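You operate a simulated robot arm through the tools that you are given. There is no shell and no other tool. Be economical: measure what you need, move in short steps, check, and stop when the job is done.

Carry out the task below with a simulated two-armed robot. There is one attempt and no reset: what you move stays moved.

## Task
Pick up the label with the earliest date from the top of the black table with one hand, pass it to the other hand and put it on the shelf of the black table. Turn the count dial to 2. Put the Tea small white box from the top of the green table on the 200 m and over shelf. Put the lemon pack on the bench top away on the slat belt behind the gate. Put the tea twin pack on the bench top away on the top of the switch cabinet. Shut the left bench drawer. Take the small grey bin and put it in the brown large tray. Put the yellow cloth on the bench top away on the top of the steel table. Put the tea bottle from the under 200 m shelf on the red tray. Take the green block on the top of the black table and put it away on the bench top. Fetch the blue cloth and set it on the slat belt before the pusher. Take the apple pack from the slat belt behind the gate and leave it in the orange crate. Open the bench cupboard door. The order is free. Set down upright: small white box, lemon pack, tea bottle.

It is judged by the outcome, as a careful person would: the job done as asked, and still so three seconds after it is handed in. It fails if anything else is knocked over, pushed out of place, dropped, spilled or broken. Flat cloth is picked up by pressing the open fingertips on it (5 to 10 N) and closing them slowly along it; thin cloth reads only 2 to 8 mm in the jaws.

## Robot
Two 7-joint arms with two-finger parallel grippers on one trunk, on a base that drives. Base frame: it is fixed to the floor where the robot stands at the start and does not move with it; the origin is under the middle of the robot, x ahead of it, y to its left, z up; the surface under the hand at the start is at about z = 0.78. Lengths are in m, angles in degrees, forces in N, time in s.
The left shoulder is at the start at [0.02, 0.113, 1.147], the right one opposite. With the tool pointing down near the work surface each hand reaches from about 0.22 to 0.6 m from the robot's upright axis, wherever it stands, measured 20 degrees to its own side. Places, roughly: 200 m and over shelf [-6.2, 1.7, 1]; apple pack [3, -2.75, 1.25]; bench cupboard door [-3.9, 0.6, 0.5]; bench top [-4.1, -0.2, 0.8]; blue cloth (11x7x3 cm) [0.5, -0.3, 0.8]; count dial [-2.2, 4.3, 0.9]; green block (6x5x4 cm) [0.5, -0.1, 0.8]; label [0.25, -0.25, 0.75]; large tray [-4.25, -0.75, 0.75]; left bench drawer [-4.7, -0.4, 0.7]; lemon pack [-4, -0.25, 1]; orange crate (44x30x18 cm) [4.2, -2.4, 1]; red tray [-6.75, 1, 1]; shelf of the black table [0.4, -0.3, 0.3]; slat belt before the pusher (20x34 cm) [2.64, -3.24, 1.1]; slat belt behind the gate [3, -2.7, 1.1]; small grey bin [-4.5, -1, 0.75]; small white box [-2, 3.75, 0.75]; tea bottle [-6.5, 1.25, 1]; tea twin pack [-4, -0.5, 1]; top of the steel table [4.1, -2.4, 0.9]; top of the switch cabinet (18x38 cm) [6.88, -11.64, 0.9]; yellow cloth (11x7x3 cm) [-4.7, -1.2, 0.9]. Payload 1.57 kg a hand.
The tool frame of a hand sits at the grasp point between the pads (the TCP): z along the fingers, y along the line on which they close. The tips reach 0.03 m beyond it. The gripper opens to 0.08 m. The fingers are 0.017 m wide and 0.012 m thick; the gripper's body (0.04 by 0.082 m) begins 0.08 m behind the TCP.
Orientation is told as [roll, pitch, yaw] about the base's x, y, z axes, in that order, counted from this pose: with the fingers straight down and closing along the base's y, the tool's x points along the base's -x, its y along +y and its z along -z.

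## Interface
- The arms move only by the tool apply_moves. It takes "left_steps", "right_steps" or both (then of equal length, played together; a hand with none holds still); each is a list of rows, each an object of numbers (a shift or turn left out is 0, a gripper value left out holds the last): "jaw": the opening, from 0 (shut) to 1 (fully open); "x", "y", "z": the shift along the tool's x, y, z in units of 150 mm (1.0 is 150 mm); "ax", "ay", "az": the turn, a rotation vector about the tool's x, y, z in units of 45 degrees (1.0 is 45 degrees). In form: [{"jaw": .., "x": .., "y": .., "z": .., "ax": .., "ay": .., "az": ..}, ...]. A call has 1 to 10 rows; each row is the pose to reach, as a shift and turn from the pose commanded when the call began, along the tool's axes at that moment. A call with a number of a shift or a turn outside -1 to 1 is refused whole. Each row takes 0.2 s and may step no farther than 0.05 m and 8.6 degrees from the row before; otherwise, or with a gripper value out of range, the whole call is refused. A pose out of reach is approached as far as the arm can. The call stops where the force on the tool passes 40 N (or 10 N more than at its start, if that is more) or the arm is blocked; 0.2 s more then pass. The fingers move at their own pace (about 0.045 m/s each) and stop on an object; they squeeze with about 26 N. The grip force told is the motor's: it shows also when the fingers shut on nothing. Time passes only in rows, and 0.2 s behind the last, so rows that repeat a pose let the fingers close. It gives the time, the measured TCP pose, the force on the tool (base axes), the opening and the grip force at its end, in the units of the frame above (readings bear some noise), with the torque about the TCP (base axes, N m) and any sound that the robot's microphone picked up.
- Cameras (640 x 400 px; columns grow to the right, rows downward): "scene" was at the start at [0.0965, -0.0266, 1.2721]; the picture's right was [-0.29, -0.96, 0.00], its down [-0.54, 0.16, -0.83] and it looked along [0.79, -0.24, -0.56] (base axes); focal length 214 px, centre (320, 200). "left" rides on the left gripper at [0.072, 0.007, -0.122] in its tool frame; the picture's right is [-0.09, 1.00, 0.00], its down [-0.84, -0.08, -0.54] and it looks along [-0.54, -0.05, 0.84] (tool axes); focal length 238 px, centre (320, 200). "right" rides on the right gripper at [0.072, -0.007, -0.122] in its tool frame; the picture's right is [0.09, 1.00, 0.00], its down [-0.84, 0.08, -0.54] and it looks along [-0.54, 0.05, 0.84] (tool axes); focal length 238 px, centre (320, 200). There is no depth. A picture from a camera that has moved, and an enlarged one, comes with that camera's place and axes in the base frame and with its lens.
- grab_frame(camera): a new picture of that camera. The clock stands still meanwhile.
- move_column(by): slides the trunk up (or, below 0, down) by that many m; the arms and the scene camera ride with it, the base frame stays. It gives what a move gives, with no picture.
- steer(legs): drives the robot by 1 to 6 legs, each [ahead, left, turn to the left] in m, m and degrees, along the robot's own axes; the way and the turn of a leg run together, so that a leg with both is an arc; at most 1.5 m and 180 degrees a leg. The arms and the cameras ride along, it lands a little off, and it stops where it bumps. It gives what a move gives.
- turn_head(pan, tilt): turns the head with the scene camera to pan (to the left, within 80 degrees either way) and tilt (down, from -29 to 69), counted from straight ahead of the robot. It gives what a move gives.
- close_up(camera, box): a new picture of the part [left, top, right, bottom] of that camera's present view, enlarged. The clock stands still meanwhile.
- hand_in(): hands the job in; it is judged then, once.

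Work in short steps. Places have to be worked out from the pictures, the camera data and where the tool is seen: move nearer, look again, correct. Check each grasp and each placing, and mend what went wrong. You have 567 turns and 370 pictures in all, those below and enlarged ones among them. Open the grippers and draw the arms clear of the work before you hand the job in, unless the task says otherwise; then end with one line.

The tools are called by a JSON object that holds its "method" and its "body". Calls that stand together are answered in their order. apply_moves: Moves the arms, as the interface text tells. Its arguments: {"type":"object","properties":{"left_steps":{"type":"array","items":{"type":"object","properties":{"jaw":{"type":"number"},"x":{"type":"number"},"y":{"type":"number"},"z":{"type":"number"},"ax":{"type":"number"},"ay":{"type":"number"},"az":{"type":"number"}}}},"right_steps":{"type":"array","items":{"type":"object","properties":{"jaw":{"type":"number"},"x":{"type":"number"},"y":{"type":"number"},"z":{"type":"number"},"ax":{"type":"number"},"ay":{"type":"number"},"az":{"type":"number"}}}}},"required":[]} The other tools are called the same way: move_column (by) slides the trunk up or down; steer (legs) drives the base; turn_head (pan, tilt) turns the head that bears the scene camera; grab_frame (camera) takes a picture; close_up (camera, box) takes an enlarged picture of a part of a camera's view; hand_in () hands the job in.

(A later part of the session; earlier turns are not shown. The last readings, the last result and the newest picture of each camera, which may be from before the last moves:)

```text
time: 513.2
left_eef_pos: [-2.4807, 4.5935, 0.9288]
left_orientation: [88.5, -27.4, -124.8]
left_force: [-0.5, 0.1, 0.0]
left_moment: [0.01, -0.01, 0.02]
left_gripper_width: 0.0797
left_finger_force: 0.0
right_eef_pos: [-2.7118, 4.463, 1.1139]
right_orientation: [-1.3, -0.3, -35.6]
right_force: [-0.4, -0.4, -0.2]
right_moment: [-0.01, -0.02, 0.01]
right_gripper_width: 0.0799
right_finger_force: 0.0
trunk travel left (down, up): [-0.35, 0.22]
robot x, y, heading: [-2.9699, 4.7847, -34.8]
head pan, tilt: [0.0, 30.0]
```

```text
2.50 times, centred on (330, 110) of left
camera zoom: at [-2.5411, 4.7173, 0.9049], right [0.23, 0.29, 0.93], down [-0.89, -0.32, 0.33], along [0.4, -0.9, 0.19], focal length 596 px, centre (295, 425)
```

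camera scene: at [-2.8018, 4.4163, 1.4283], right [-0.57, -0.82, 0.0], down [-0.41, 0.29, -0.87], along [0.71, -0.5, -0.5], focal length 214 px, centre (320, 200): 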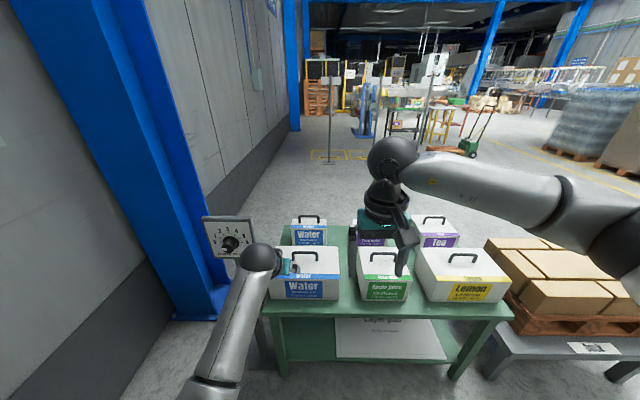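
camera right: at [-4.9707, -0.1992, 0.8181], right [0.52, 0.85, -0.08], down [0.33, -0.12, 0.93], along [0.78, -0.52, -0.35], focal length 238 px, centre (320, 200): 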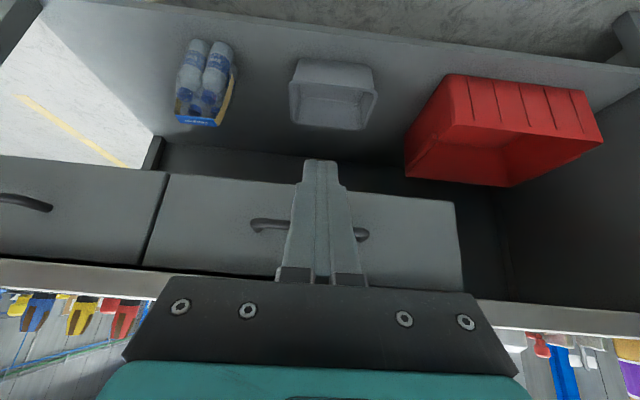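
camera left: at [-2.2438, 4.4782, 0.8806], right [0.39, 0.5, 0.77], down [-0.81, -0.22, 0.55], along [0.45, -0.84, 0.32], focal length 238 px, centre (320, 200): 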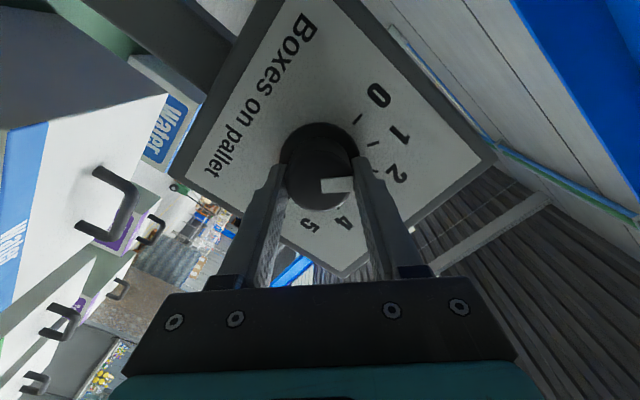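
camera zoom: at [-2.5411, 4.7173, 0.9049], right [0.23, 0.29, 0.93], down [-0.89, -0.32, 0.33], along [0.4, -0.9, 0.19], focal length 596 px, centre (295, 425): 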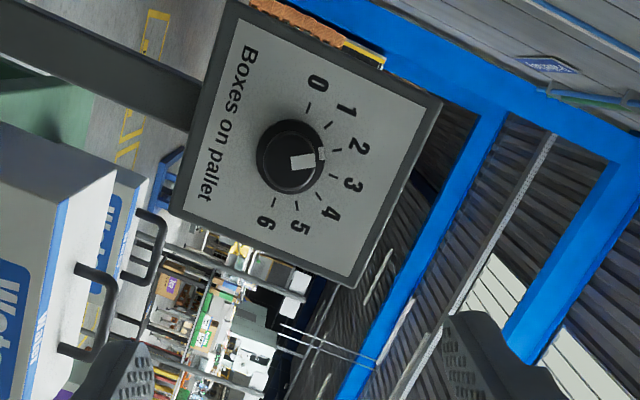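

The dial reads 2. Now the Tea small box: undo the left hand's twist, move right along the table and look.

{"method": "apply_moves", "body": {"left_steps": [{"az": -0.17, "x": 0}, {"az": -0.34}, {"az": -0.51}, {"az": -0.68}, {"az": -0.85}, {"az": -1}, {"az": -1}], "right_steps": [{"z": -0.2}, {"z": -0.4, "x": 0.2}, {"z": -0.6, "x": 0.4}, {"z": -0.8, "x": 0.5}, {"z": -1, "x": 0.5}, {"z": -1, "x": 0.5}, {"z": -1, "x": 0.5}]}}

{"method": "steer", "body": {"legs": [[0, -0.4, 0], [0.3, 0, 0]]}}

{"method": "turn_head", "body": {"pan": 0, "tilt": 42}}

{"method": "grab_frame", "body": {"camera": "scene"}}

```text
time: 514.8
left_eef_pos: [-2.4806, 4.5933, 0.9287]
left_orientation: [85.7, -72.6, -121.3]
left_force: [0.3, 0.5, 0.2]
left_moment: [0.02, -0.01, 0.03]
left_gripper_width: 0.0799
left_finger_force: 0.0
right_eef_pos: [-2.7699, 4.5096, 1.2637]
right_orientation: [-1.3, -0.2, -35.6]
right_force: [-0.8, -0.8, -0.7]
right_moment: [0.02, -0.01, -0.01]
right_gripper_width: 0.08
right_finger_force: 0.0
trunk travel left (down, up): [-0.35, 0.22]
robot x, y, heading: [-2.9704, 4.7781, -35.2]
head pan, tilt: [0.0, 30.0]
```

```text
time: 519.0
left_eef_pos: [-2.4678, 4.0948, 0.9288]
left_orientation: [85.6, -72.4, -121.4]
left_force: [0.2, 0.5, -0.3]
left_moment: [-0.01, -0.02, -0.01]
left_gripper_width: 0.0799
left_finger_force: 0.0
right_eef_pos: [-2.7585, 4.0122, 1.2636]
right_orientation: [-1.4, 0.0, -35.9]
right_force: [-0.2, -0.2, 0.2]
right_moment: [0.04, 0.02, -0.01]
right_gripper_width: 0.0798
right_finger_force: 0.1
trunk travel left (down, up): [-0.35, 0.22]
robot x, y, heading: [-2.9612, 4.2792, -35.4]
head pan, tilt: [0.0, 30.0]
```

```text
time: 519.7
left_eef_pos: [-2.4672, 4.0943, 0.9279]
left_orientation: [85.8, -72.4, -121.6]
left_force: [0.2, 0.9, -0.1]
left_moment: [-0.02, 0.0, -0.03]
left_gripper_width: 0.0798
left_finger_force: 0.1
right_eef_pos: [-2.7586, 4.0119, 1.2633]
right_orientation: [-1.3, -0.2, -35.7]
right_force: [0.1, -0.1, 1.3]
right_moment: [0.02, 0.01, -0.01]
right_gripper_width: 0.0799
right_finger_force: 0.1
trunk travel left (down, up): [-0.35, 0.22]
robot x, y, heading: [-2.9581, 4.2828, -35.2]
head pan, tilt: [0.0, 42.0]
```

```text
193 pictures are left
camera scene: at [-2.8827, 4.2275, 1.41], right [-0.58, -0.82, 0.0], down [-0.55, 0.39, -0.74], along [0.61, -0.43, -0.67], focal length 214 px, centre (320, 200)
```

scene: 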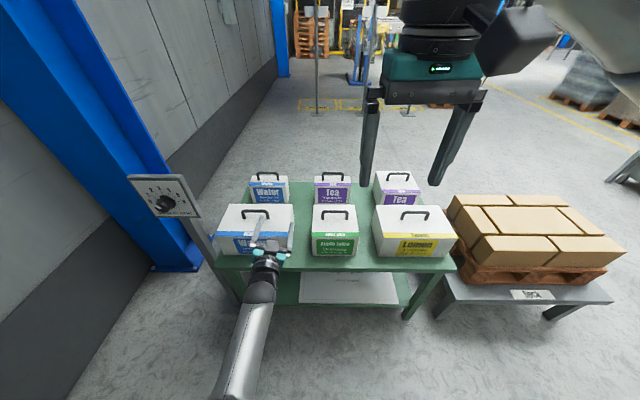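

Left hand is near the water box; I lift and retract it, and turn the right hand to close fore-aft (yaw -125°) for the Tea small box's handle.

{"method": "apply_moves", "body": {"left_steps": [{"x": -0.2, "z": -0.2}, {"x": -0.4, "z": -0.4}, {"x": -0.6, "z": -0.6}, {"x": -0.8, "z": -0.8}, {"x": -1, "z": -0.9}, {"x": -1, "z": -0.9}], "right_steps": [{"az": 0.17}, {"az": 0.34}, {"az": 0.51}, {"az": 0.68}, {"az": 0.85}, {"az": 1}]}}

{"method": "apply_moves", "body": {"left_steps": [{"ay": 0.17}, {"ay": 0.34}, {"ay": 0.51}, {"ay": 0.68}, {"ay": 0.85}, {"ay": 1}, {"ay": 1}], "right_steps": [{"az": 0.17}, {"az": 0.34}, {"az": 0.51}, {"az": 0.68}, {"az": 0.85}, {"az": 1}, {"az": 1}]}}

{"method": "steer", "body": {"legs": [[0.2, 0.05, 0]]}}

{"method": "grab_frame", "body": {"camera": "right"}}

{"method": "grab_frame", "body": {"camera": "scene"}}

```text
time: 521.0
left_eef_pos: [-2.5997, 4.1398, 1.0699]
left_orientation: [89.3, -64.9, -128.4]
left_force: [-0.8, 0.3, -0.5]
left_moment: [0.01, 0.06, -0.05]
left_gripper_width: 0.08
left_finger_force: 0.1
right_eef_pos: [-2.7578, 4.0127, 1.2631]
right_orientation: [-0.9, -1.0, -76.0]
right_force: [-0.4, 0.2, -0.9]
right_moment: [0.03, 0.02, 0.06]
right_gripper_width: 0.0799
right_finger_force: 0.1
trunk travel left (down, up): [-0.35, 0.22]
robot x, y, heading: [-2.9611, 4.2843, -35.1]
head pan, tilt: [0.0, 42.0]
stopped in row 6 (left hand): the arm was blocked; the commanded pose is now the measured one
```

```text
time: 521.7
left_eef_pos: [-2.5914, 4.1694, 1.0175]
left_orientation: [60.7, -47.4, -99.1]
left_force: [0.2, 0.0, -0.4]
left_moment: [0.0, 0.01, 0.02]
left_gripper_width: 0.08
left_finger_force: 0.0
right_eef_pos: [-2.7594, 4.0119, 1.2652]
right_orientation: [-0.7, -1.2, -92.2]
right_force: [0.4, -0.4, -0.7]
right_moment: [-0.05, 0.0, 0.01]
right_gripper_width: 0.0803
right_finger_force: 0.2
trunk travel left (down, up): [-0.35, 0.22]
robot x, y, heading: [-2.9596, 4.2855, -35.1]
head pan, tilt: [0.0, 42.0]
stopped in row 3 (left hand): the arm was blocked; the commanded pose is now the measured one
```

```text
time: 523.3
left_eef_pos: [-2.3979, 4.0947, 1.0171]
left_orientation: [60.7, -47.4, -98.9]
left_force: [0.1, 0.6, 0.2]
left_moment: [0.0, 0.0, 0.02]
left_gripper_width: 0.0797
left_finger_force: 0.0
right_eef_pos: [-2.5669, 3.9383, 1.2633]
right_orientation: [-0.6, -1.3, -92.1]
right_force: [-0.6, -0.2, -0.2]
right_moment: [-0.02, 0.03, 0.01]
right_gripper_width: 0.0799
right_finger_force: 0.1
trunk travel left (down, up): [-0.35, 0.22]
robot x, y, heading: [-2.7669, 4.211, -35.4]
head pan, tilt: [0.0, 42.0]
```

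```text
192 pictures are left
camera right: at [-2.5698, 4.0122, 1.3834], right [1.0, 0.06, -0.01], down [0.05, -0.83, 0.56], along [0.02, -0.56, -0.83], focal length 238 px, centre (320, 200)
```

right: 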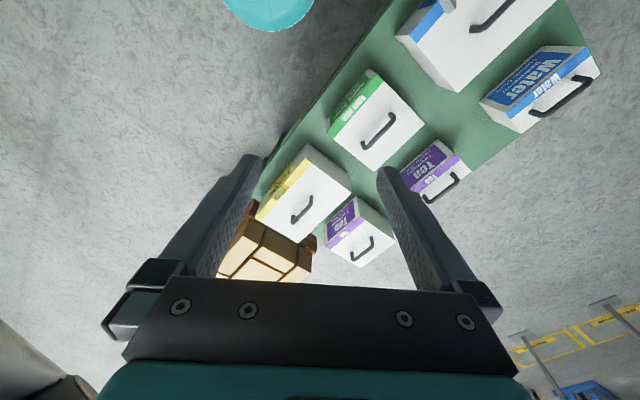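

```text
191 pictures are left
camera scene: at [-2.6909, 4.1529, 1.4099], right [-0.58, -0.82, 0.0], down [-0.55, 0.39, -0.74], along [0.61, -0.43, -0.67], focal length 214 px, centre (320, 200)
```

scene: 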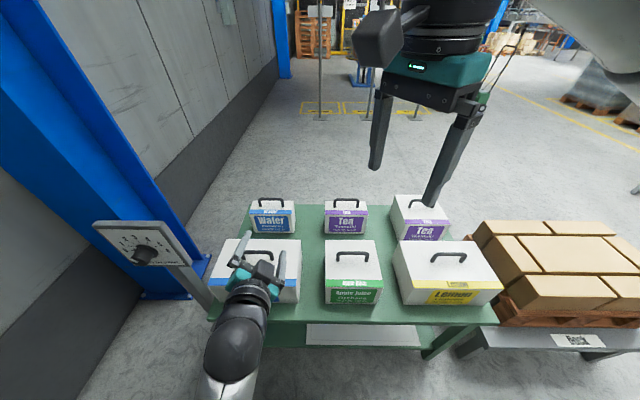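

{"method": "close_up", "body": {"camera": "scene", "box": [230, 180, 510, 320]}}

{"method": "close_up", "body": {"camera": "right", "box": [300, 50, 620, 280]}}

```text
2.29 times, centred on (370, 250) of scene
camera zoom: at [-2.6909, 4.1529, 1.4099], right [-0.58, -0.82, 0.0], down [-0.55, 0.39, -0.74], along [0.61, -0.43, -0.67], focal length 490 px, centre (206, 86)
```

zoom: 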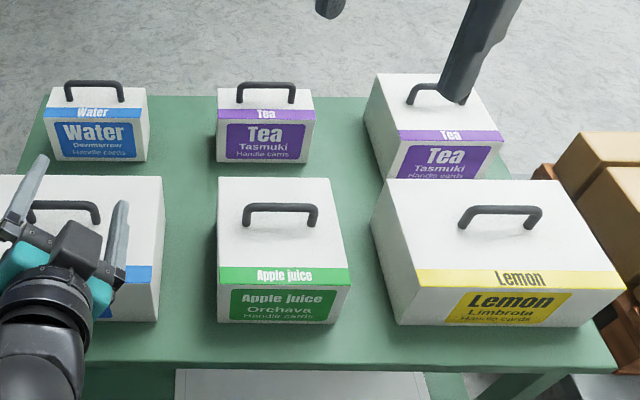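

```text
1.74 times, centred on (460, 165) of right
camera zoom: at [-2.5698, 4.0122, 1.3834], right [1.0, 0.06, -0.01], down [0.05, -0.83, 0.56], along [0.02, -0.56, -0.83], focal length 414 px, centre (76, 261)
```

zoom: 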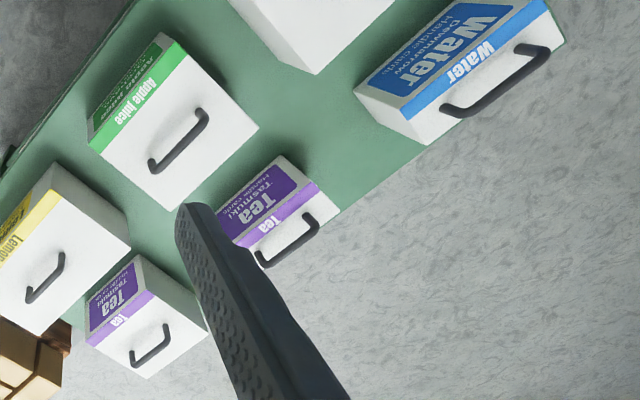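

The mid-back box is the small Tea; its handle ≈(-2.243,3.712,0.85). The left arm is in the way; I back off and reset it to pointing down.

{"method": "steer", "body": {"legs": [[-0.3, 0, 0]]}}

{"method": "apply_moves", "body": {"left_steps": [{"x": -0.1, "z": 0.15, "ay": 0.15}, {"x": -0.2, "z": 0.3, "ay": 0.3}, {"x": -0.3, "z": 0.45, "ay": 0.45}, {"x": -0.3, "z": 0.5, "ay": 0.6}, {"x": -0.3, "z": 0.5, "ay": 0.75}], "right_steps": [{"az": 0.15}, {"az": 0.3}, {"az": 0.45}, {"az": 0.6}, {"az": 0.73}]}}

{"method": "grab_frame", "body": {"camera": "scene"}}

```text
time: 525.3
left_eef_pos: [-2.6386, 4.2635, 1.0168]
left_orientation: [60.8, -47.4, -99.2]
left_force: [0.0, 0.8, 0.8]
left_moment: [0.03, 0.01, 0.01]
left_gripper_width: 0.0802
left_finger_force: 0.1
right_eef_pos: [-2.8076, 4.1071, 1.2646]
right_orientation: [-0.5, -1.4, -92.3]
right_force: [1.2, -0.1, 0.4]
right_moment: [-0.01, -0.03, 0.0]
right_gripper_width: 0.08
right_finger_force: 0.1
trunk travel left (down, up): [-0.35, 0.22]
robot x, y, heading: [-3.008, 4.3782, -35.3]
head pan, tilt: [0.0, 42.0]
```

```text
time: 525.9
left_eef_pos: [-2.5925, 4.2573, 1.0047]
left_orientation: [57.7, -30.5, -91.4]
left_force: [0.1, -0.2, 0.9]
left_moment: [-0.05, -0.01, 0.0]
left_gripper_width: 0.0797
left_finger_force: 0.1
right_eef_pos: [-2.8061, 4.1071, 1.2648]
right_orientation: [-0.3, -1.3, -105.2]
right_force: [-0.5, 0.4, -0.4]
right_moment: [-0.01, 0.0, -0.03]
right_gripper_width: 0.0802
right_finger_force: 0.1
trunk travel left (down, up): [-0.35, 0.22]
robot x, y, heading: [-3.0096, 4.3782, -35.7]
head pan, tilt: [0.0, 42.0]
stopped in row 3 (left hand): the arm was blocked; the commanded pose is now the measured one
```

```text
188 pictures are left
camera scene: at [-2.9304, 4.3224, 1.41], right [-0.58, -0.81, 0.0], down [-0.54, 0.39, -0.74], along [0.6, -0.43, -0.67], focal length 214 px, centre (320, 200)
```

scene: 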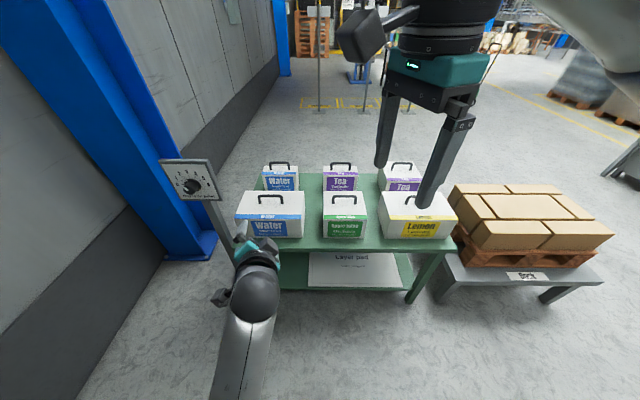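

The left hand is twisted; I unroll it about its own axis first, then pitch it down.

{"method": "apply_moves", "body": {"left_steps": [{"az": -0.17}, {"az": -0.34}, {"az": -0.51}, {"az": -0.68}, {"az": -0.85}, {"az": -1}, {"az": -1}], "right_steps": [{"az": 0.15}, {"az": 0.3}, {"az": 0.44}, {"az": 0.44}, {"az": 0.44}, {"az": 0.44}, {"az": 0.44}]}}

```text
time: 526.9
left_eef_pos: [-2.5711, 4.2811, 1.007]
left_orientation: [54.2, -46.3, -79.8]
left_force: [-0.1, 0.1, -0.1]
left_moment: [-0.01, 0.0, 0.0]
left_gripper_width: 0.08
left_finger_force: 0.1
right_eef_pos: [-2.807, 4.1076, 1.2628]
right_orientation: [0.2, -1.3, -125.0]
right_force: [0.2, -0.1, 0.3]
right_moment: [-0.02, -0.02, -0.01]
right_gripper_width: 0.0798
right_finger_force: 0.1
trunk travel left (down, up): [-0.35, 0.22]
robot x, y, heading: [-3.0075, 4.3777, -35.5]
head pan, tilt: [0.0, 42.0]
stopped in row 4 (left hand): the arm was blocked; the commanded pose is now the measured one
```

{"method": "apply_moves", "body": {"left_steps": [{"x": -0.2, "y": 0.15, "z": 0.1}, {"x": -0.4, "y": 0.3, "z": 0.2}, {"x": -0.58, "y": 0.45, "z": 0.3}, {"x": -0.58, "y": 0.45, "z": 0.3, "az": -0.15}, {"x": -0.58, "y": 0.45, "z": 0.3, "az": -0.3}, {"x": -0.58, "y": 0.45, "z": 0.3, "az": -0.45}, {"x": -0.58, "y": 0.45, "z": 0.3, "az": -0.6}]}}

{"method": "grab_frame", "body": {"camera": "scene"}}

```text
time: 528.7
left_eef_pos: [-2.4726, 4.2845, 1.0902]
left_orientation: [37.2, -61.7, -54.3]
left_force: [0.9, -0.4, -0.9]
left_moment: [0.0, -0.02, 0.02]
left_gripper_width: 0.0801
left_finger_force: 0.0
right_eef_pos: [-2.8068, 4.1071, 1.263]
right_orientation: [0.2, -1.5, -125.0]
right_force: [-0.2, -0.4, 0.4]
right_moment: [-0.03, -0.04, 0.03]
right_gripper_width: 0.0801
right_finger_force: 0.1
trunk travel left (down, up): [-0.35, 0.22]
robot x, y, heading: [-3.0055, 4.3763, -35.8]
head pan, tilt: [0.0, 42.0]
stopped in row 7 (left hand): the arm was blocked; the commanded pose is now the measured one
```

```text
187 pictures are left
camera scene: at [-2.9304, 4.3224, 1.41], right [-0.58, -0.81, 0.0], down [-0.54, 0.39, -0.74], along [0.6, -0.43, -0.67], focal length 214 px, centre (320, 200)
```

scene: 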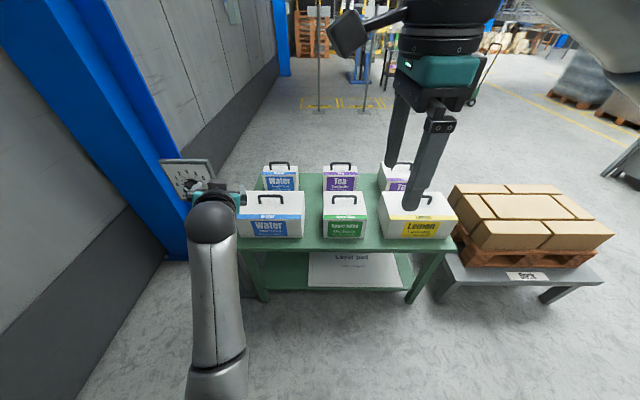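

{"method": "apply_moves", "body": {"left_steps": [{"ay": 0.17}, {"ay": 0.34}, {"ay": 0.51}, {"ay": 0.68}, {"ay": 0.85}, {"ay": 1}, {"ay": 1}]}}

```text
time: 530.3
left_eef_pos: [-2.473, 4.2826, 1.0905]
left_orientation: [17.6, -20.9, -26.9]
left_force: [-1.1, 1.0, 1.0]
left_moment: [0.01, 0.01, -0.01]
left_gripper_width: 0.0801
left_finger_force: 0.0
right_eef_pos: [-2.8075, 4.1071, 1.2637]
right_orientation: [0.3, -1.4, -125.1]
right_force: [-0.1, -0.2, -0.1]
right_moment: [0.02, 0.01, -0.02]
right_gripper_width: 0.0801
right_finger_force: 0.0
trunk travel left (down, up): [-0.35, 0.22]
robot x, y, heading: [-3.0059, 4.375, -35.5]
head pan, tilt: [0.0, 42.0]
```

{"method": "apply_moves", "body": {"left_steps": [{"ax": 0.1, "ay": 0.12, "az": 0.04, "z": -0.1}, {"ax": 0.2, "ay": 0.23, "az": 0.08, "z": -0.2}, {"ax": 0.3, "ay": 0.35, "az": 0.12, "z": -0.35}, {"ax": 0.39, "ay": 0.46, "az": 0.16, "z": -0.5, "x": 0.1}, {"ax": 0.39, "ay": 0.46, "az": 0.16, "z": -0.6, "x": 0.3}, {"ax": 0.39, "ay": 0.46, "az": 0.16, "z": -0.7, "x": 0.5}]}}

```text
time: 531.7
left_eef_pos: [-2.4745, 4.3151, 1.1507]
left_orientation: [0.6, 0.5, -30.8]
left_force: [0.3, 0.4, 0.3]
left_moment: [0.02, 0.0, 0.02]
left_gripper_width: 0.0801
left_finger_force: 0.1
left hand out of reach, approached as far as the arm can: row 2, 3, 4, 5, 6
right_eef_pos: [-2.8067, 4.1074, 1.2635]
right_orientation: [0.3, -1.4, -125.0]
right_force: [0.1, 0.2, 0.7]
right_moment: [-0.02, 0.01, -0.01]
right_gripper_width: 0.0799
right_finger_force: 0.1
trunk travel left (down, up): [-0.35, 0.22]
robot x, y, heading: [-3.0122, 4.3798, -35.7]
head pan, tilt: [0.0, 42.0]
```

Left hand reset. Raise and retract it, drive up to the table, and lower the trunk a bit for right-hand reach.

{"method": "apply_moves", "body": {"left_steps": [{"x": 0.2, "z": -0.2}, {"x": 0.4, "z": -0.4}, {"x": 0.6, "z": -0.6}, {"x": 0.8, "z": -0.8}, {"x": 1, "z": -1}, {"x": 1, "z": -1}]}}

{"method": "steer", "body": {"legs": [[0.34, 0, 0]]}}

{"method": "move_column", "body": {"by": -0.15}}

{"method": "grab_frame", "body": {"camera": "right"}}

{"method": "grab_frame", "body": {"camera": "scene"}}

```text
time: 533.1
left_eef_pos: [-2.5226, 4.4425, 1.2824]
left_orientation: [0.4, 0.5, -30.8]
left_force: [-0.5, 1.1, -0.6]
left_moment: [-0.11, -0.02, 0.02]
left_gripper_width: 0.0801
left_finger_force: 0.1
left hand out of reach, approached as far as the arm can: row 1, 2, 3, 4, 5, 6
right_eef_pos: [-2.8066, 4.1089, 1.2646]
right_orientation: [0.2, -1.5, -125.1]
right_force: [1.2, 1.5, 0.1]
right_moment: [-0.08, -0.01, 0.0]
right_gripper_width: 0.0802
right_finger_force: 0.1
trunk travel left (down, up): [-0.35, 0.22]
robot x, y, heading: [-3.0087, 4.3792, -35.3]
head pan, tilt: [0.0, 42.0]
```

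```text
time: 535.3
left_eef_pos: [-2.2486, 4.2443, 1.282]
left_orientation: [0.7, 0.5, -30.7]
left_force: [0.5, 0.0, 0.3]
left_moment: [0.0, 0.0, 0.0]
left_gripper_width: 0.08
left_finger_force: 0.1
right_eef_pos: [-2.5318, 3.9124, 1.2637]
right_orientation: [0.1, -1.5, -125.0]
right_force: [-0.3, -0.5, -0.6]
right_moment: [0.0, 0.02, 0.01]
right_gripper_width: 0.0799
right_finger_force: 0.1
trunk travel left (down, up): [-0.35, 0.22]
robot x, y, heading: [-2.7354, 4.1824, -35.6]
head pan, tilt: [0.0, 42.0]
```

```text
time: 537.0
left_eef_pos: [-2.2484, 4.2458, 1.132]
left_orientation: [0.6, 0.6, -30.7]
left_force: [-0.3, -0.3, 0.5]
left_moment: [0.01, 0.03, 0.0]
left_gripper_width: 0.08
left_finger_force: 0.1
right_eef_pos: [-2.5338, 3.9112, 1.1133]
right_orientation: [0.1, -1.4, -125.0]
right_force: [0.0, 0.0, 0.0]
right_moment: [-0.01, -0.03, -0.01]
right_gripper_width: 0.0799
right_finger_force: 0.1
trunk travel left (down, up): [-0.2, 0.37]
robot x, y, heading: [-2.7358, 4.1812, -35.4]
head pan, tilt: [0.0, 42.0]
```

```text
186 pictures are left
camera right: at [-2.4962, 3.977, 1.2335], right [0.87, -0.5, 0.0], down [-0.41, -0.72, 0.56], along [-0.28, -0.49, -0.83], focal length 238 px, centre (320, 200)
```

right: 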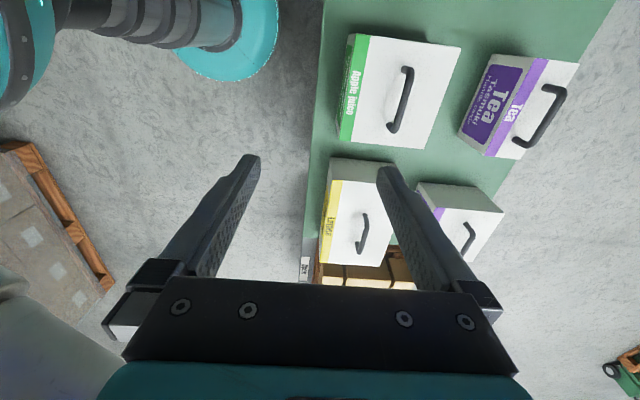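

```text
185 pictures are left
camera scene: at [-2.6566, 4.1273, 1.2601], right [-0.58, -0.81, 0.0], down [-0.54, 0.39, -0.74], along [0.61, -0.43, -0.67], focal length 214 px, centre (320, 200)
```

scene: 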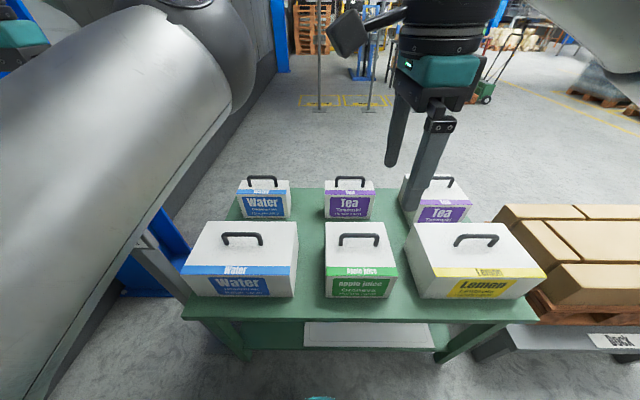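

Straight ahead 0.35 m. I tilt the hand 16° forward and go out above the box in stages.

{"method": "apply_moves", "body": {"right_steps": [{"ax": -0.12, "y": 0.1}, {"ax": -0.24, "y": 0.3}, {"ax": -0.35, "y": 0.55}, {"ax": -0.35, "y": 0.8}, {"ax": -0.35, "y": 1.0}, {"ax": -0.35, "y": 1.0}]}}

{"method": "apply_moves", "body": {"right_steps": [{"y": 0.2, "z": 0.1}, {"y": 0.4, "z": 0.2}, {"y": 0.6, "z": 0.35}, {"y": 0.75, "z": 0.5}, {"y": 0.85, "z": 0.65}, {"y": 0.85, "z": 0.65}]}}

{"method": "grab_frame", "body": {"camera": "right"}}

```text
time: 538.5
left_eef_pos: [-2.2494, 4.2469, 1.1324]
left_orientation: [0.7, 0.5, -30.7]
left_force: [1.0, 0.8, -0.1]
left_moment: [0.01, 0.02, 0.0]
left_gripper_width: 0.0799
left_finger_force: 0.1
right_eef_pos: [-2.4088, 3.8256, 1.1142]
right_orientation: [15.9, -1.4, -124.9]
right_force: [0.2, 0.4, 0.3]
right_moment: [0.01, 0.02, -0.01]
right_gripper_width: 0.0801
right_finger_force: 0.1
trunk travel left (down, up): [-0.2, 0.37]
robot x, y, heading: [-2.7351, 4.1858, -35.6]
head pan, tilt: [0.0, 42.0]
```

```text
time: 539.9
left_eef_pos: [-2.25, 4.2455, 1.1324]
left_orientation: [0.7, 0.5, -30.8]
left_force: [-0.4, 1.0, 0.1]
left_moment: [0.02, -0.03, 0.0]
left_gripper_width: 0.08
left_finger_force: 0.1
right_eef_pos: [-2.2887, 3.7369, 1.0557]
right_orientation: [16.1, -1.4, -124.9]
right_force: [0.0, -0.2, 0.4]
right_moment: [0.01, 0.0, -0.01]
right_gripper_width: 0.0801
right_finger_force: 0.0
trunk travel left (down, up): [-0.2, 0.37]
robot x, y, heading: [-2.7346, 4.1813, -35.4]
head pan, tilt: [0.0, 42.0]
```

```text
184 pictures are left
camera right: at [-2.2793, 3.821, 1.1691], right [0.84, -0.47, 0.27], down [-0.53, -0.63, 0.56], along [-0.09, -0.62, -0.78], focal length 238 px, centre (320, 200)
```

right: 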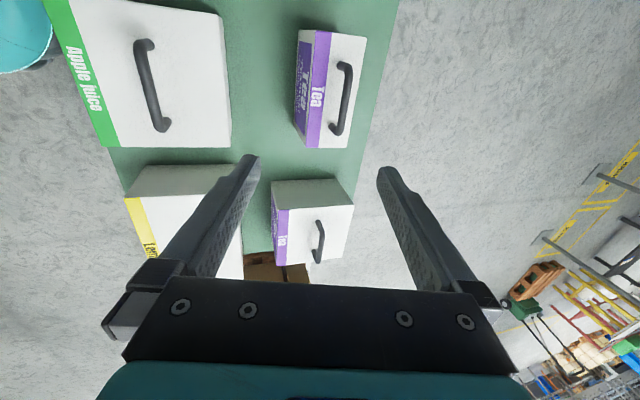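

{"method": "apply_moves", "body": {"right_steps": [{"y": 0.07, "z": 0.25, "x": 0.03}, {"y": 0.14, "z": 0.5, "x": 0.07}, {"y": 0.2, "z": 0.7, "x": 0.07}, {"y": 0.2, "z": 0.7, "x": 0.07}]}}

{"method": "grab_frame", "body": {"camera": "right"}}

{"method": "close_up", "body": {"camera": "scene", "box": [250, 90, 450, 240]}}

```text
time: 540.9
left_eef_pos: [-2.249, 4.2455, 1.1333]
left_orientation: [0.7, 0.5, -30.7]
left_force: [0.4, 0.2, -0.1]
left_moment: [-0.03, -0.02, 0.03]
left_gripper_width: 0.0802
left_finger_force: 0.0
right_eef_pos: [-2.2782, 3.7315, 0.9725]
right_orientation: [15.9, -1.4, -125.0]
right_force: [0.2, -0.3, 0.1]
right_moment: [0.0, -0.01, -0.01]
right_gripper_width: 0.08
right_finger_force: 0.1
right hand out of reach, approached as far as the arm can: row 1, 2, 3, 4
trunk travel left (down, up): [-0.2, 0.37]
robot x, y, heading: [-2.7359, 4.1822, -35.8]
head pan, tilt: [0.0, 42.0]
```

```text
183 pictures are left
camera right: at [-2.2684, 3.8153, 1.0854], right [0.84, -0.47, 0.27], down [-0.53, -0.63, 0.56], along [-0.09, -0.62, -0.78], focal length 238 px, centre (320, 200)
```

right: 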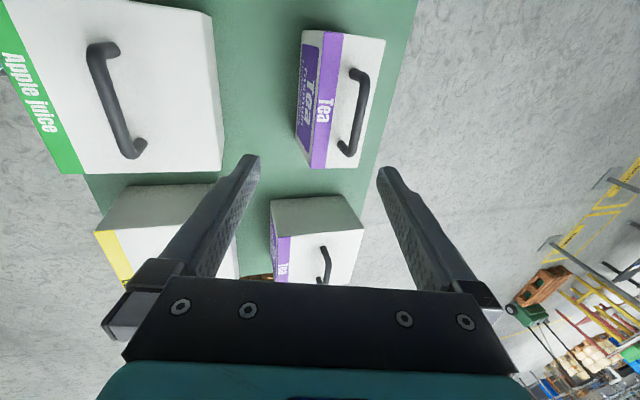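

```text
2.67 times, centred on (350, 165) of scene
camera zoom: at [-2.6564, 4.1272, 1.26], right [-0.58, -0.81, 0.0], down [-0.55, 0.39, -0.74], along [0.61, -0.43, -0.67], focal length 572 px, centre (240, 293)
```

zoom: 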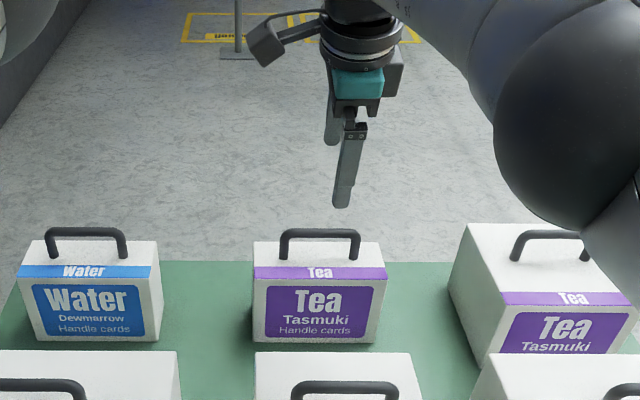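

Triangulating again, the handle is lower and farther: ≈(-2.19,3.665,0.78). I tilt the hand to 45° for more reach and line up along that direction.

{"method": "apply_moves", "body": {"right_steps": [{"ax": -0.15}, {"ax": -0.3}, {"ax": -0.45}, {"ax": -0.6}, {"ax": -0.65}, {"ax": -0.65}]}}

{"method": "grab_frame", "body": {"camera": "right"}}

```text
time: 542.2
left_eef_pos: [-2.2483, 4.2453, 1.132]
left_orientation: [0.5, 0.6, -30.7]
left_force: [-1.0, 0.6, -1.4]
left_moment: [0.0, -0.01, -0.02]
left_gripper_width: 0.0799
left_finger_force: 0.0
right_eef_pos: [-2.2767, 3.7339, 0.9727]
right_orientation: [45.2, -1.4, -125.0]
right_force: [0.1, -0.7, -0.1]
right_moment: [0.04, -0.02, -0.03]
right_gripper_width: 0.08
right_finger_force: 0.1
trunk travel left (down, up): [-0.2, 0.37]
robot x, y, heading: [-2.7345, 4.1825, -35.5]
head pan, tilt: [0.0, 42.0]
```

```text
181 pictures are left
camera right: at [-2.3106, 3.8467, 1.0516], right [0.64, -0.31, 0.7], down [-0.74, -0.49, 0.46], along [0.2, -0.81, -0.54], focal length 238 px, centre (320, 200)
```

right: 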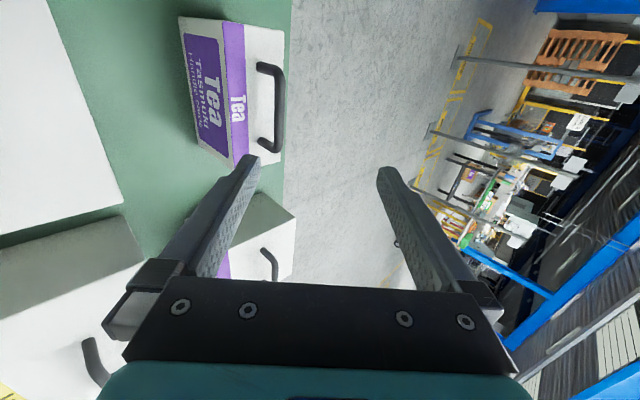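

Consistent. Narrow the jaws, line up and approach half way.

{"method": "apply_moves", "body": {"right_steps": [{"y": -0.2, "jaw": 0.42, "x": -0.05}, {"y": -0.387, "x": -0.05}, {"y": -0.387, "x": -0.05, "z": 0.3}, {"y": -0.387, "x": -0.05, "z": 0.6}, {"y": -0.387, "x": -0.05, "z": 0.75}, {"y": -0.387, "x": -0.05, "z": 0.75}]}}

{"method": "grab_frame", "body": {"camera": "right"}}

{"method": "close_up", "body": {"camera": "scene", "box": [250, 90, 450, 240]}}

```text
time: 543.6
left_eef_pos: [-2.2488, 4.2458, 1.1322]
left_orientation: [0.7, 0.4, -30.6]
left_force: [0.0, 0.0, -0.6]
left_moment: [0.0, -0.01, 0.0]
left_gripper_width: 0.08
left_finger_force: 0.1
right_eef_pos: [-2.2514, 3.7028, 0.8507]
right_orientation: [45.2, -1.4, -124.9]
right_force: [-0.3, 0.5, -0.5]
right_moment: [0.02, 0.01, 0.0]
right_gripper_width: 0.0335
right_finger_force: 0.0
trunk travel left (down, up): [-0.2, 0.37]
robot x, y, heading: [-2.7318, 4.1823, -35.5]
head pan, tilt: [0.0, 42.0]
```

```text
180 pictures are left
camera right: at [-2.2843, 3.8161, 0.9301], right [0.64, -0.31, 0.7], down [-0.74, -0.49, 0.46], along [0.2, -0.81, -0.54], focal length 238 px, centre (320, 200)
```

right: 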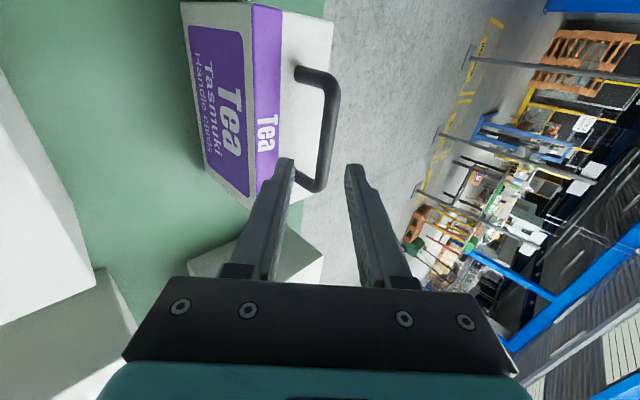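

```text
2.67 times, centred on (350, 165) of scene
camera zoom: at [-2.6566, 4.1272, 1.26], right [-0.58, -0.81, 0.0], down [-0.54, 0.39, -0.74], along [0.61, -0.43, -0.67], focal length 572 px, centre (240, 293)
```

zoom: 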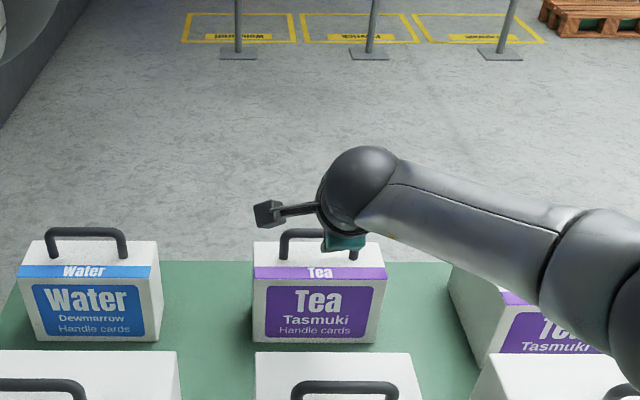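

Bar centred between the fingers; advance 9 cm and close.

{"method": "apply_moves", "body": {"right_steps": [{"y": 0.05, "x": 0.04, "z": 0.2}, {"y": 0.05, "x": 0.04, "z": 0.4}, {"y": 0.05, "x": 0.04, "z": 0.58}, {"y": 0.05, "x": 0.04, "z": 0.58}]}}

{"method": "grab_frame", "body": {"camera": "right"}}

```text
time: 544.6
left_eef_pos: [-2.2498, 4.2462, 1.1322]
left_orientation: [0.6, 0.5, -30.7]
left_force: [0.2, 0.1, -0.6]
left_moment: [0.01, -0.03, 0.01]
left_gripper_width: 0.08
left_finger_force: 0.1
right_eef_pos: [-2.2306, 3.6888, 0.8173]
right_orientation: [45.1, -1.3, -125.0]
right_force: [-0.8, 0.1, 0.0]
right_moment: [0.04, -0.01, -0.01]
right_gripper_width: 0.0336
right_finger_force: 0.1
right hand out of reach, approached as far as the arm can: row 2, 3, 4
trunk travel left (down, up): [-0.2, 0.37]
robot x, y, heading: [-2.7367, 4.1854, -35.7]
head pan, tilt: [0.0, 42.0]
```

```text
178 pictures are left
camera right: at [-2.264, 3.8012, 0.8967], right [0.64, -0.31, 0.7], down [-0.74, -0.49, 0.46], along [0.2, -0.81, -0.54], focal length 238 px, centre (320, 200)
```

right: 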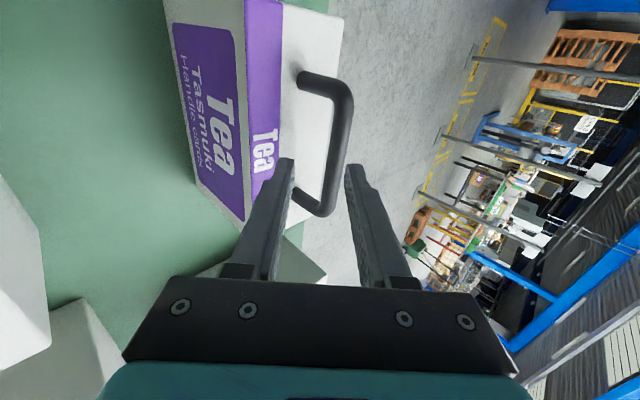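

Just short of reach. Open a bit, creep 4.5 cm ahead, then lower 2.5 cm by the trunk.

{"method": "apply_moves", "body": {"right_steps": [{"jaw": 0.65}, {"jaw": 0.65}]}}

{"method": "steer", "body": {"legs": [[0.045, 0, 0]]}}

{"method": "grab_frame", "body": {"camera": "right"}}

```text
time: 545.2
left_eef_pos: [-2.2477, 4.2473, 1.1325]
left_orientation: [0.6, 0.5, -30.7]
left_force: [0.5, -0.6, -0.3]
left_moment: [0.04, -0.01, 0.01]
left_gripper_width: 0.08
left_finger_force: 0.1
right_eef_pos: [-2.2304, 3.6889, 0.8184]
right_orientation: [45.2, -1.4, -125.1]
right_force: [-0.2, -0.8, 0.0]
right_moment: [0.02, -0.01, 0.03]
right_gripper_width: 0.052
right_finger_force: 0.0
trunk travel left (down, up): [-0.2, 0.37]
robot x, y, heading: [-2.7354, 4.1838, -35.6]
head pan, tilt: [0.0, 42.0]
```

```text
time: 546.1
left_eef_pos: [-2.2124, 4.2192, 1.1315]
left_orientation: [0.7, 0.5, -30.7]
left_force: [-0.2, -0.5, -0.6]
left_moment: [-0.01, -0.01, 0.0]
left_gripper_width: 0.0799
left_finger_force: 0.0
right_eef_pos: [-2.1951, 3.664, 0.8166]
right_orientation: [45.2, -1.4, -125.0]
right_force: [-1.4, 0.6, -2.2]
right_moment: [0.04, 0.01, 0.0]
right_gripper_width: 0.0532
right_finger_force: 0.6
trunk travel left (down, up): [-0.2, 0.37]
robot x, y, heading: [-2.6975, 4.1538, -35.7]
head pan, tilt: [0.0, 42.0]
```

```text
177 pictures are left
camera right: at [-2.2279, 3.7753, 0.8965], right [0.64, -0.31, 0.7], down [-0.74, -0.49, 0.46], along [0.2, -0.81, -0.54], focal length 238 px, centre (320, 200)
```

right: 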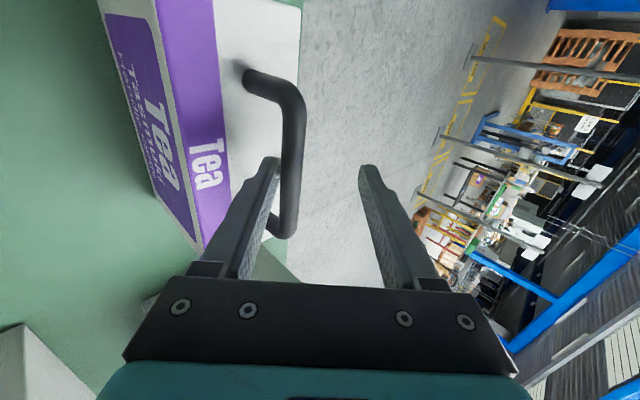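

The bar is inside, against the lower finger. Lower 2 cm and close.

{"method": "move_column", "body": {"by": -0.02}}

{"method": "apply_moves", "body": {"right_steps": [{"jaw": 0.4}, {"jaw": 0.2}, {"jaw": 0}, {"jaw": 0}, {"jaw": 0}, {"jaw": 0}]}}

{"method": "grab_frame", "body": {"camera": "right"}}

```text
time: 546.8
left_eef_pos: [-2.2131, 4.2207, 1.1116]
left_orientation: [0.6, 0.6, -30.7]
left_force: [-0.1, -0.5, -0.1]
left_moment: [0.01, 0.03, -0.03]
left_gripper_width: 0.08
left_finger_force: 0.0
right_eef_pos: [-2.1957, 3.6621, 0.7981]
right_orientation: [45.2, -1.4, -125.0]
right_force: [-0.8, 0.3, 0.7]
right_moment: [0.05, 0.03, 0.01]
right_gripper_width: 0.0523
right_finger_force: 0.1
trunk travel left (down, up): [-0.18, 0.39]
robot x, y, heading: [-2.6959, 4.1552, -35.6]
head pan, tilt: [0.0, 42.0]
```

```text
time: 548.2
left_eef_pos: [-2.2129, 4.2192, 1.1112]
left_orientation: [0.6, 0.5, -30.7]
left_force: [0.7, -1.2, 0.6]
left_moment: [-0.01, 0.01, 0.02]
left_gripper_width: 0.0801
left_finger_force: 0.0
right_eef_pos: [-2.1954, 3.6628, 0.7974]
right_orientation: [45.1, -1.4, -125.0]
right_force: [0.0, -0.1, -0.3]
right_moment: [0.14, -0.1, 0.06]
right_gripper_width: 0.0136
right_finger_force: 26.8
trunk travel left (down, up): [-0.18, 0.39]
robot x, y, heading: [-2.6981, 4.1574, -35.3]
head pan, tilt: [0.0, 42.0]
```

```text
176 pictures are left
camera right: at [-2.228, 3.7754, 0.8763], right [0.64, -0.31, 0.7], down [-0.74, -0.49, 0.46], along [0.2, -0.81, -0.54], focal length 238 px, centre (320, 200)
```

right: 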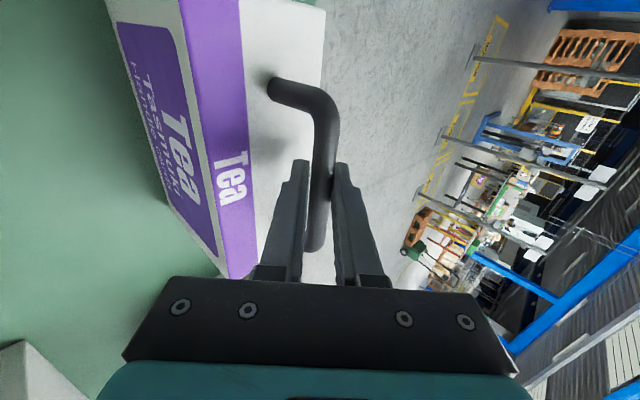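

Gripped. Lift by raising the trunk 0.3 m and check.

{"method": "move_column", "body": {"by": 0.3}}

{"method": "grab_frame", "body": {"camera": "scene"}}

```text
time: 551.2
left_eef_pos: [-2.2122, 4.2199, 1.4122]
left_orientation: [0.5, 0.5, -30.7]
left_force: [0.2, 0.2, -0.7]
left_moment: [-0.02, 0.01, 0.01]
left_gripper_width: 0.08
left_finger_force: 0.1
right_eef_pos: [-2.1953, 3.662, 1.0977]
right_orientation: [45.1, -1.4, -125.0]
right_force: [0.4, 0.4, -4.4]
right_moment: [0.03, -0.06, 0.01]
right_gripper_width: 0.0135
right_finger_force: 25.3
trunk travel left (down, up): [-0.48, 0.09]
robot x, y, heading: [-2.6972, 4.1609, -35.7]
head pan, tilt: [0.0, 42.0]
```

```text
175 pictures are left
camera scene: at [-2.62, 4.1011, 1.5399], right [-0.58, -0.81, 0.0], down [-0.55, 0.39, -0.74], along [0.61, -0.43, -0.67], focal length 214 px, centre (320, 200)
```

scene: 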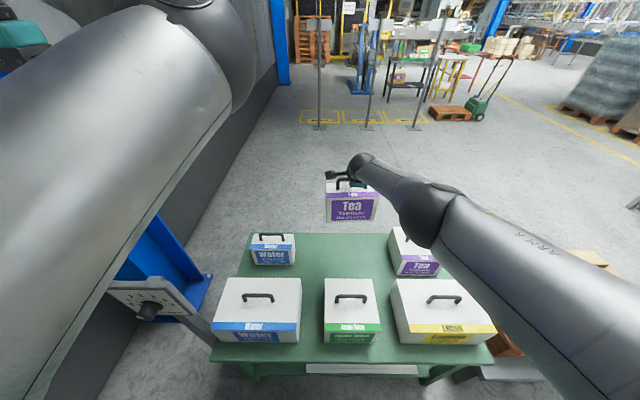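

The box is lifted upright. Back off and turn toward the stores shelves.

{"method": "steer", "body": {"legs": [[-0.45, 0, 0], [0, 0, -90]]}}

{"method": "turn_head", "body": {"pan": 20, "tilt": 20}}

{"method": "grab_frame", "body": {"camera": "scene"}}

```text
time: 557.9
left_eef_pos: [-3.0238, 3.9401, 1.4111]
left_orientation: [0.6, 0.5, -121.8]
left_force: [-0.3, -0.2, 0.6]
left_moment: [0.03, 0.02, -0.01]
left_gripper_width: 0.08
left_finger_force: 0.0
right_eef_pos: [-3.5811, 3.9334, 1.0965]
right_orientation: [45.1, -1.4, 143.9]
right_force: [-0.2, 0.3, -4.5]
right_moment: [-0.05, -0.01, -0.01]
right_gripper_width: 0.0135
right_finger_force: 25.5
trunk travel left (down, up): [-0.48, 0.09]
robot x, y, heading: [-3.0733, 4.4273, -126.4]
head pan, tilt: [0.0, 42.0]
```

```text
time: 558.7
left_eef_pos: [-3.0239, 3.9408, 1.4112]
left_orientation: [0.7, 0.5, -121.8]
left_force: [0.0, -0.2, -0.6]
left_moment: [0.01, 0.0, 0.01]
left_gripper_width: 0.0806
left_finger_force: 0.0
right_eef_pos: [-3.5799, 3.9326, 1.0977]
right_orientation: [45.2, -1.4, 144.1]
right_force: [0.2, -0.8, -6.2]
right_moment: [0.01, -0.02, 0.0]
right_gripper_width: 0.0135
right_finger_force: 26.0
trunk travel left (down, up): [-0.48, 0.09]
robot x, y, heading: [-3.0787, 4.4243, -126.7]
head pan, tilt: [20.0, 20.0]
```

```text
174 pictures are left
camera scene: at [-3.109, 4.3287, 1.5742], right [-0.96, 0.28, 0.0], down [0.1, 0.33, -0.94], along [-0.27, -0.9, -0.34], focal length 214 px, centre (320, 200)
```

scene: 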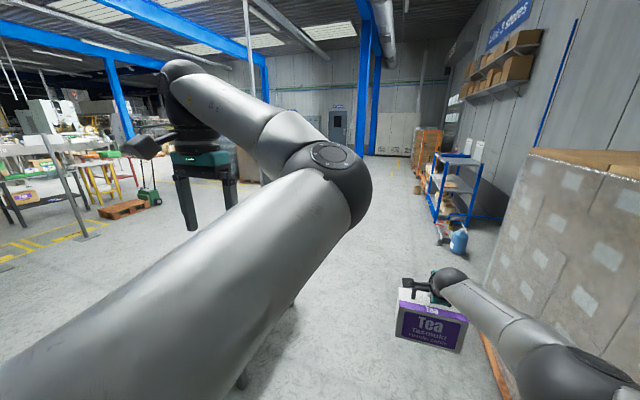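

The blue rack stands along the wall ahead-right. Shift left for clearance from the wrapped pallet and drive along.

{"method": "steer", "body": {"legs": [[0, 0.3, 1.7], [1.5, 0, 0], [1.5, 0, 0], [0.7, 0, 0], [0, 0, -90]]}}

{"method": "turn_head", "body": {"pan": 0, "tilt": 20}}

{"method": "grab_frame", "body": {"camera": "scene"}}

```text
time: 582.0
left_eef_pos: [-5.5351, 1.2572, 1.4134]
left_orientation: [0.6, 0.5, 148.3]
left_force: [0.0, -0.2, 0.3]
left_moment: [0.01, -0.01, -0.03]
left_gripper_width: 0.0802
left_finger_force: 0.0
right_eef_pos: [-5.5434, 1.8143, 1.0971]
right_orientation: [45.1, -1.3, 54.0]
right_force: [-0.3, -0.3, -5.6]
right_moment: [-0.02, -0.01, -0.03]
right_gripper_width: 0.0134
right_finger_force: 25.6
trunk travel left (down, up): [-0.48, 0.09]
robot x, y, heading: [-5.0487, 1.3093, 143.6]
head pan, tilt: [20.0, 20.0]
```

```text
time: 582.8
left_eef_pos: [-5.5357, 1.2566, 1.4121]
left_orientation: [0.6, 0.5, 148.2]
left_force: [-0.3, 0.1, 0.8]
left_moment: [0.03, -0.01, 0.0]
left_gripper_width: 0.0798
left_finger_force: 0.1
right_eef_pos: [-5.5434, 1.8133, 1.0961]
right_orientation: [45.1, -1.4, 54.0]
right_force: [-1.4, 0.0, -4.7]
right_moment: [-0.01, -0.02, -0.01]
right_gripper_width: 0.0135
right_finger_force: 25.9
trunk travel left (down, up): [-0.48, 0.09]
robot x, y, heading: [-5.0512, 1.3106, 143.3]
head pan, tilt: [0.0, 20.0]
```

```text
173 pictures are left
camera scene: at [-5.1312, 1.371, 1.5743], right [0.59, 0.8, 0.0], down [0.28, -0.2, -0.94], along [-0.76, 0.56, -0.34], focal length 214 px, centre (320, 200)
```

scene: 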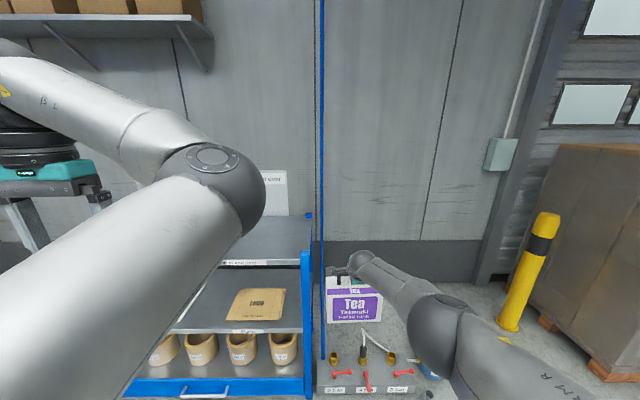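

The rack is to my left. Strafe left 0.65 m and back a little to view it.

{"method": "steer", "body": {"legs": [[-0.15, 0.65, 1.7]]}}

{"method": "turn_head", "body": {"pan": 0, "tilt": 32}}

{"method": "grab_frame", "body": {"camera": "scene"}}

```text
time: 586.5
left_eef_pos: [-5.7819, 0.63, 1.4122]
left_orientation: [0.7, 0.5, 150.2]
left_force: [-0.4, -0.9, 0.1]
left_moment: [0.04, -0.02, -0.01]
left_gripper_width: 0.0797
left_finger_force: 0.0
right_eef_pos: [-5.8073, 1.1872, 1.0975]
right_orientation: [45.1, -1.4, 55.9]
right_force: [0.4, -0.4, -6.1]
right_moment: [-0.01, -0.01, 0.01]
right_gripper_width: 0.0136
right_finger_force: 25.8
trunk travel left (down, up): [-0.48, 0.09]
robot x, y, heading: [-5.2966, 0.7009, 145.3]
head pan, tilt: [0.0, 20.0]
```

```text
time: 587.2
left_eef_pos: [-5.7815, 0.6308, 1.4118]
left_orientation: [0.6, 0.6, 150.1]
left_force: [0.5, -0.2, -0.3]
left_moment: [-0.02, -0.01, 0.01]
left_gripper_width: 0.0799
left_finger_force: 0.1
right_eef_pos: [-5.8064, 1.1868, 1.0969]
right_orientation: [45.1, -1.4, 56.0]
right_force: [-1.4, 0.1, -5.8]
right_moment: [0.0, -0.01, -0.01]
right_gripper_width: 0.0135
right_finger_force: 26.2
trunk travel left (down, up): [-0.48, 0.09]
robot x, y, heading: [-5.2927, 0.7054, 145.4]
head pan, tilt: [0.0, 32.0]
```

```text
172 pictures are left
camera scene: at [-5.3771, 0.7573, 1.5551], right [0.57, 0.82, 0.0], down [0.44, -0.3, -0.85], along [-0.7, 0.48, -0.53], focal length 214 px, centre (320, 200)
```

scene: 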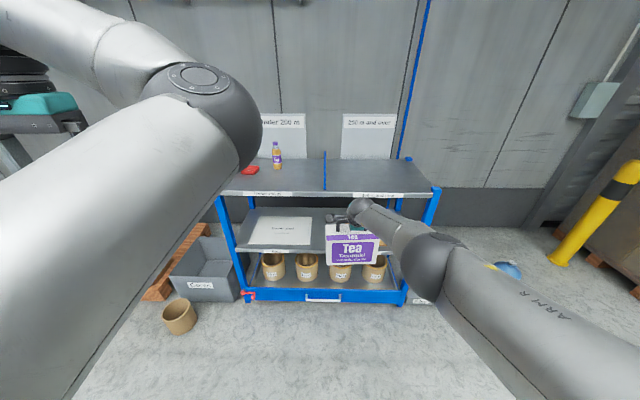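

Zoom on the top shelf signs.

{"method": "close_up", "body": {"camera": "scene", "box": [200, 100, 460, 280]}}

```text
2.22 times, centred on (330, 190) of scene
camera zoom: at [-5.3771, 0.7573, 1.5551], right [0.57, 0.82, 0.0], down [0.44, -0.3, -0.85], along [-0.7, 0.48, -0.53], focal length 477 px, centre (298, 222)
```

zoom: 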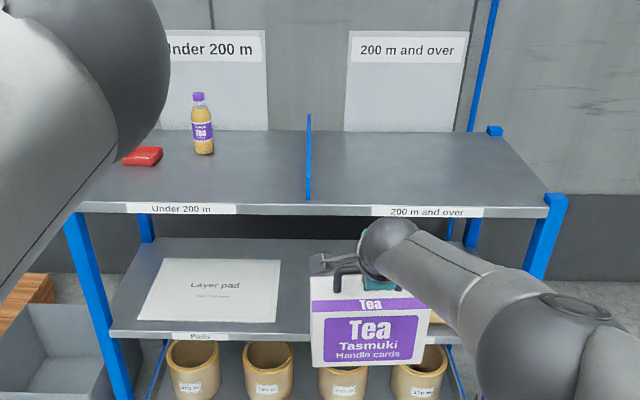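

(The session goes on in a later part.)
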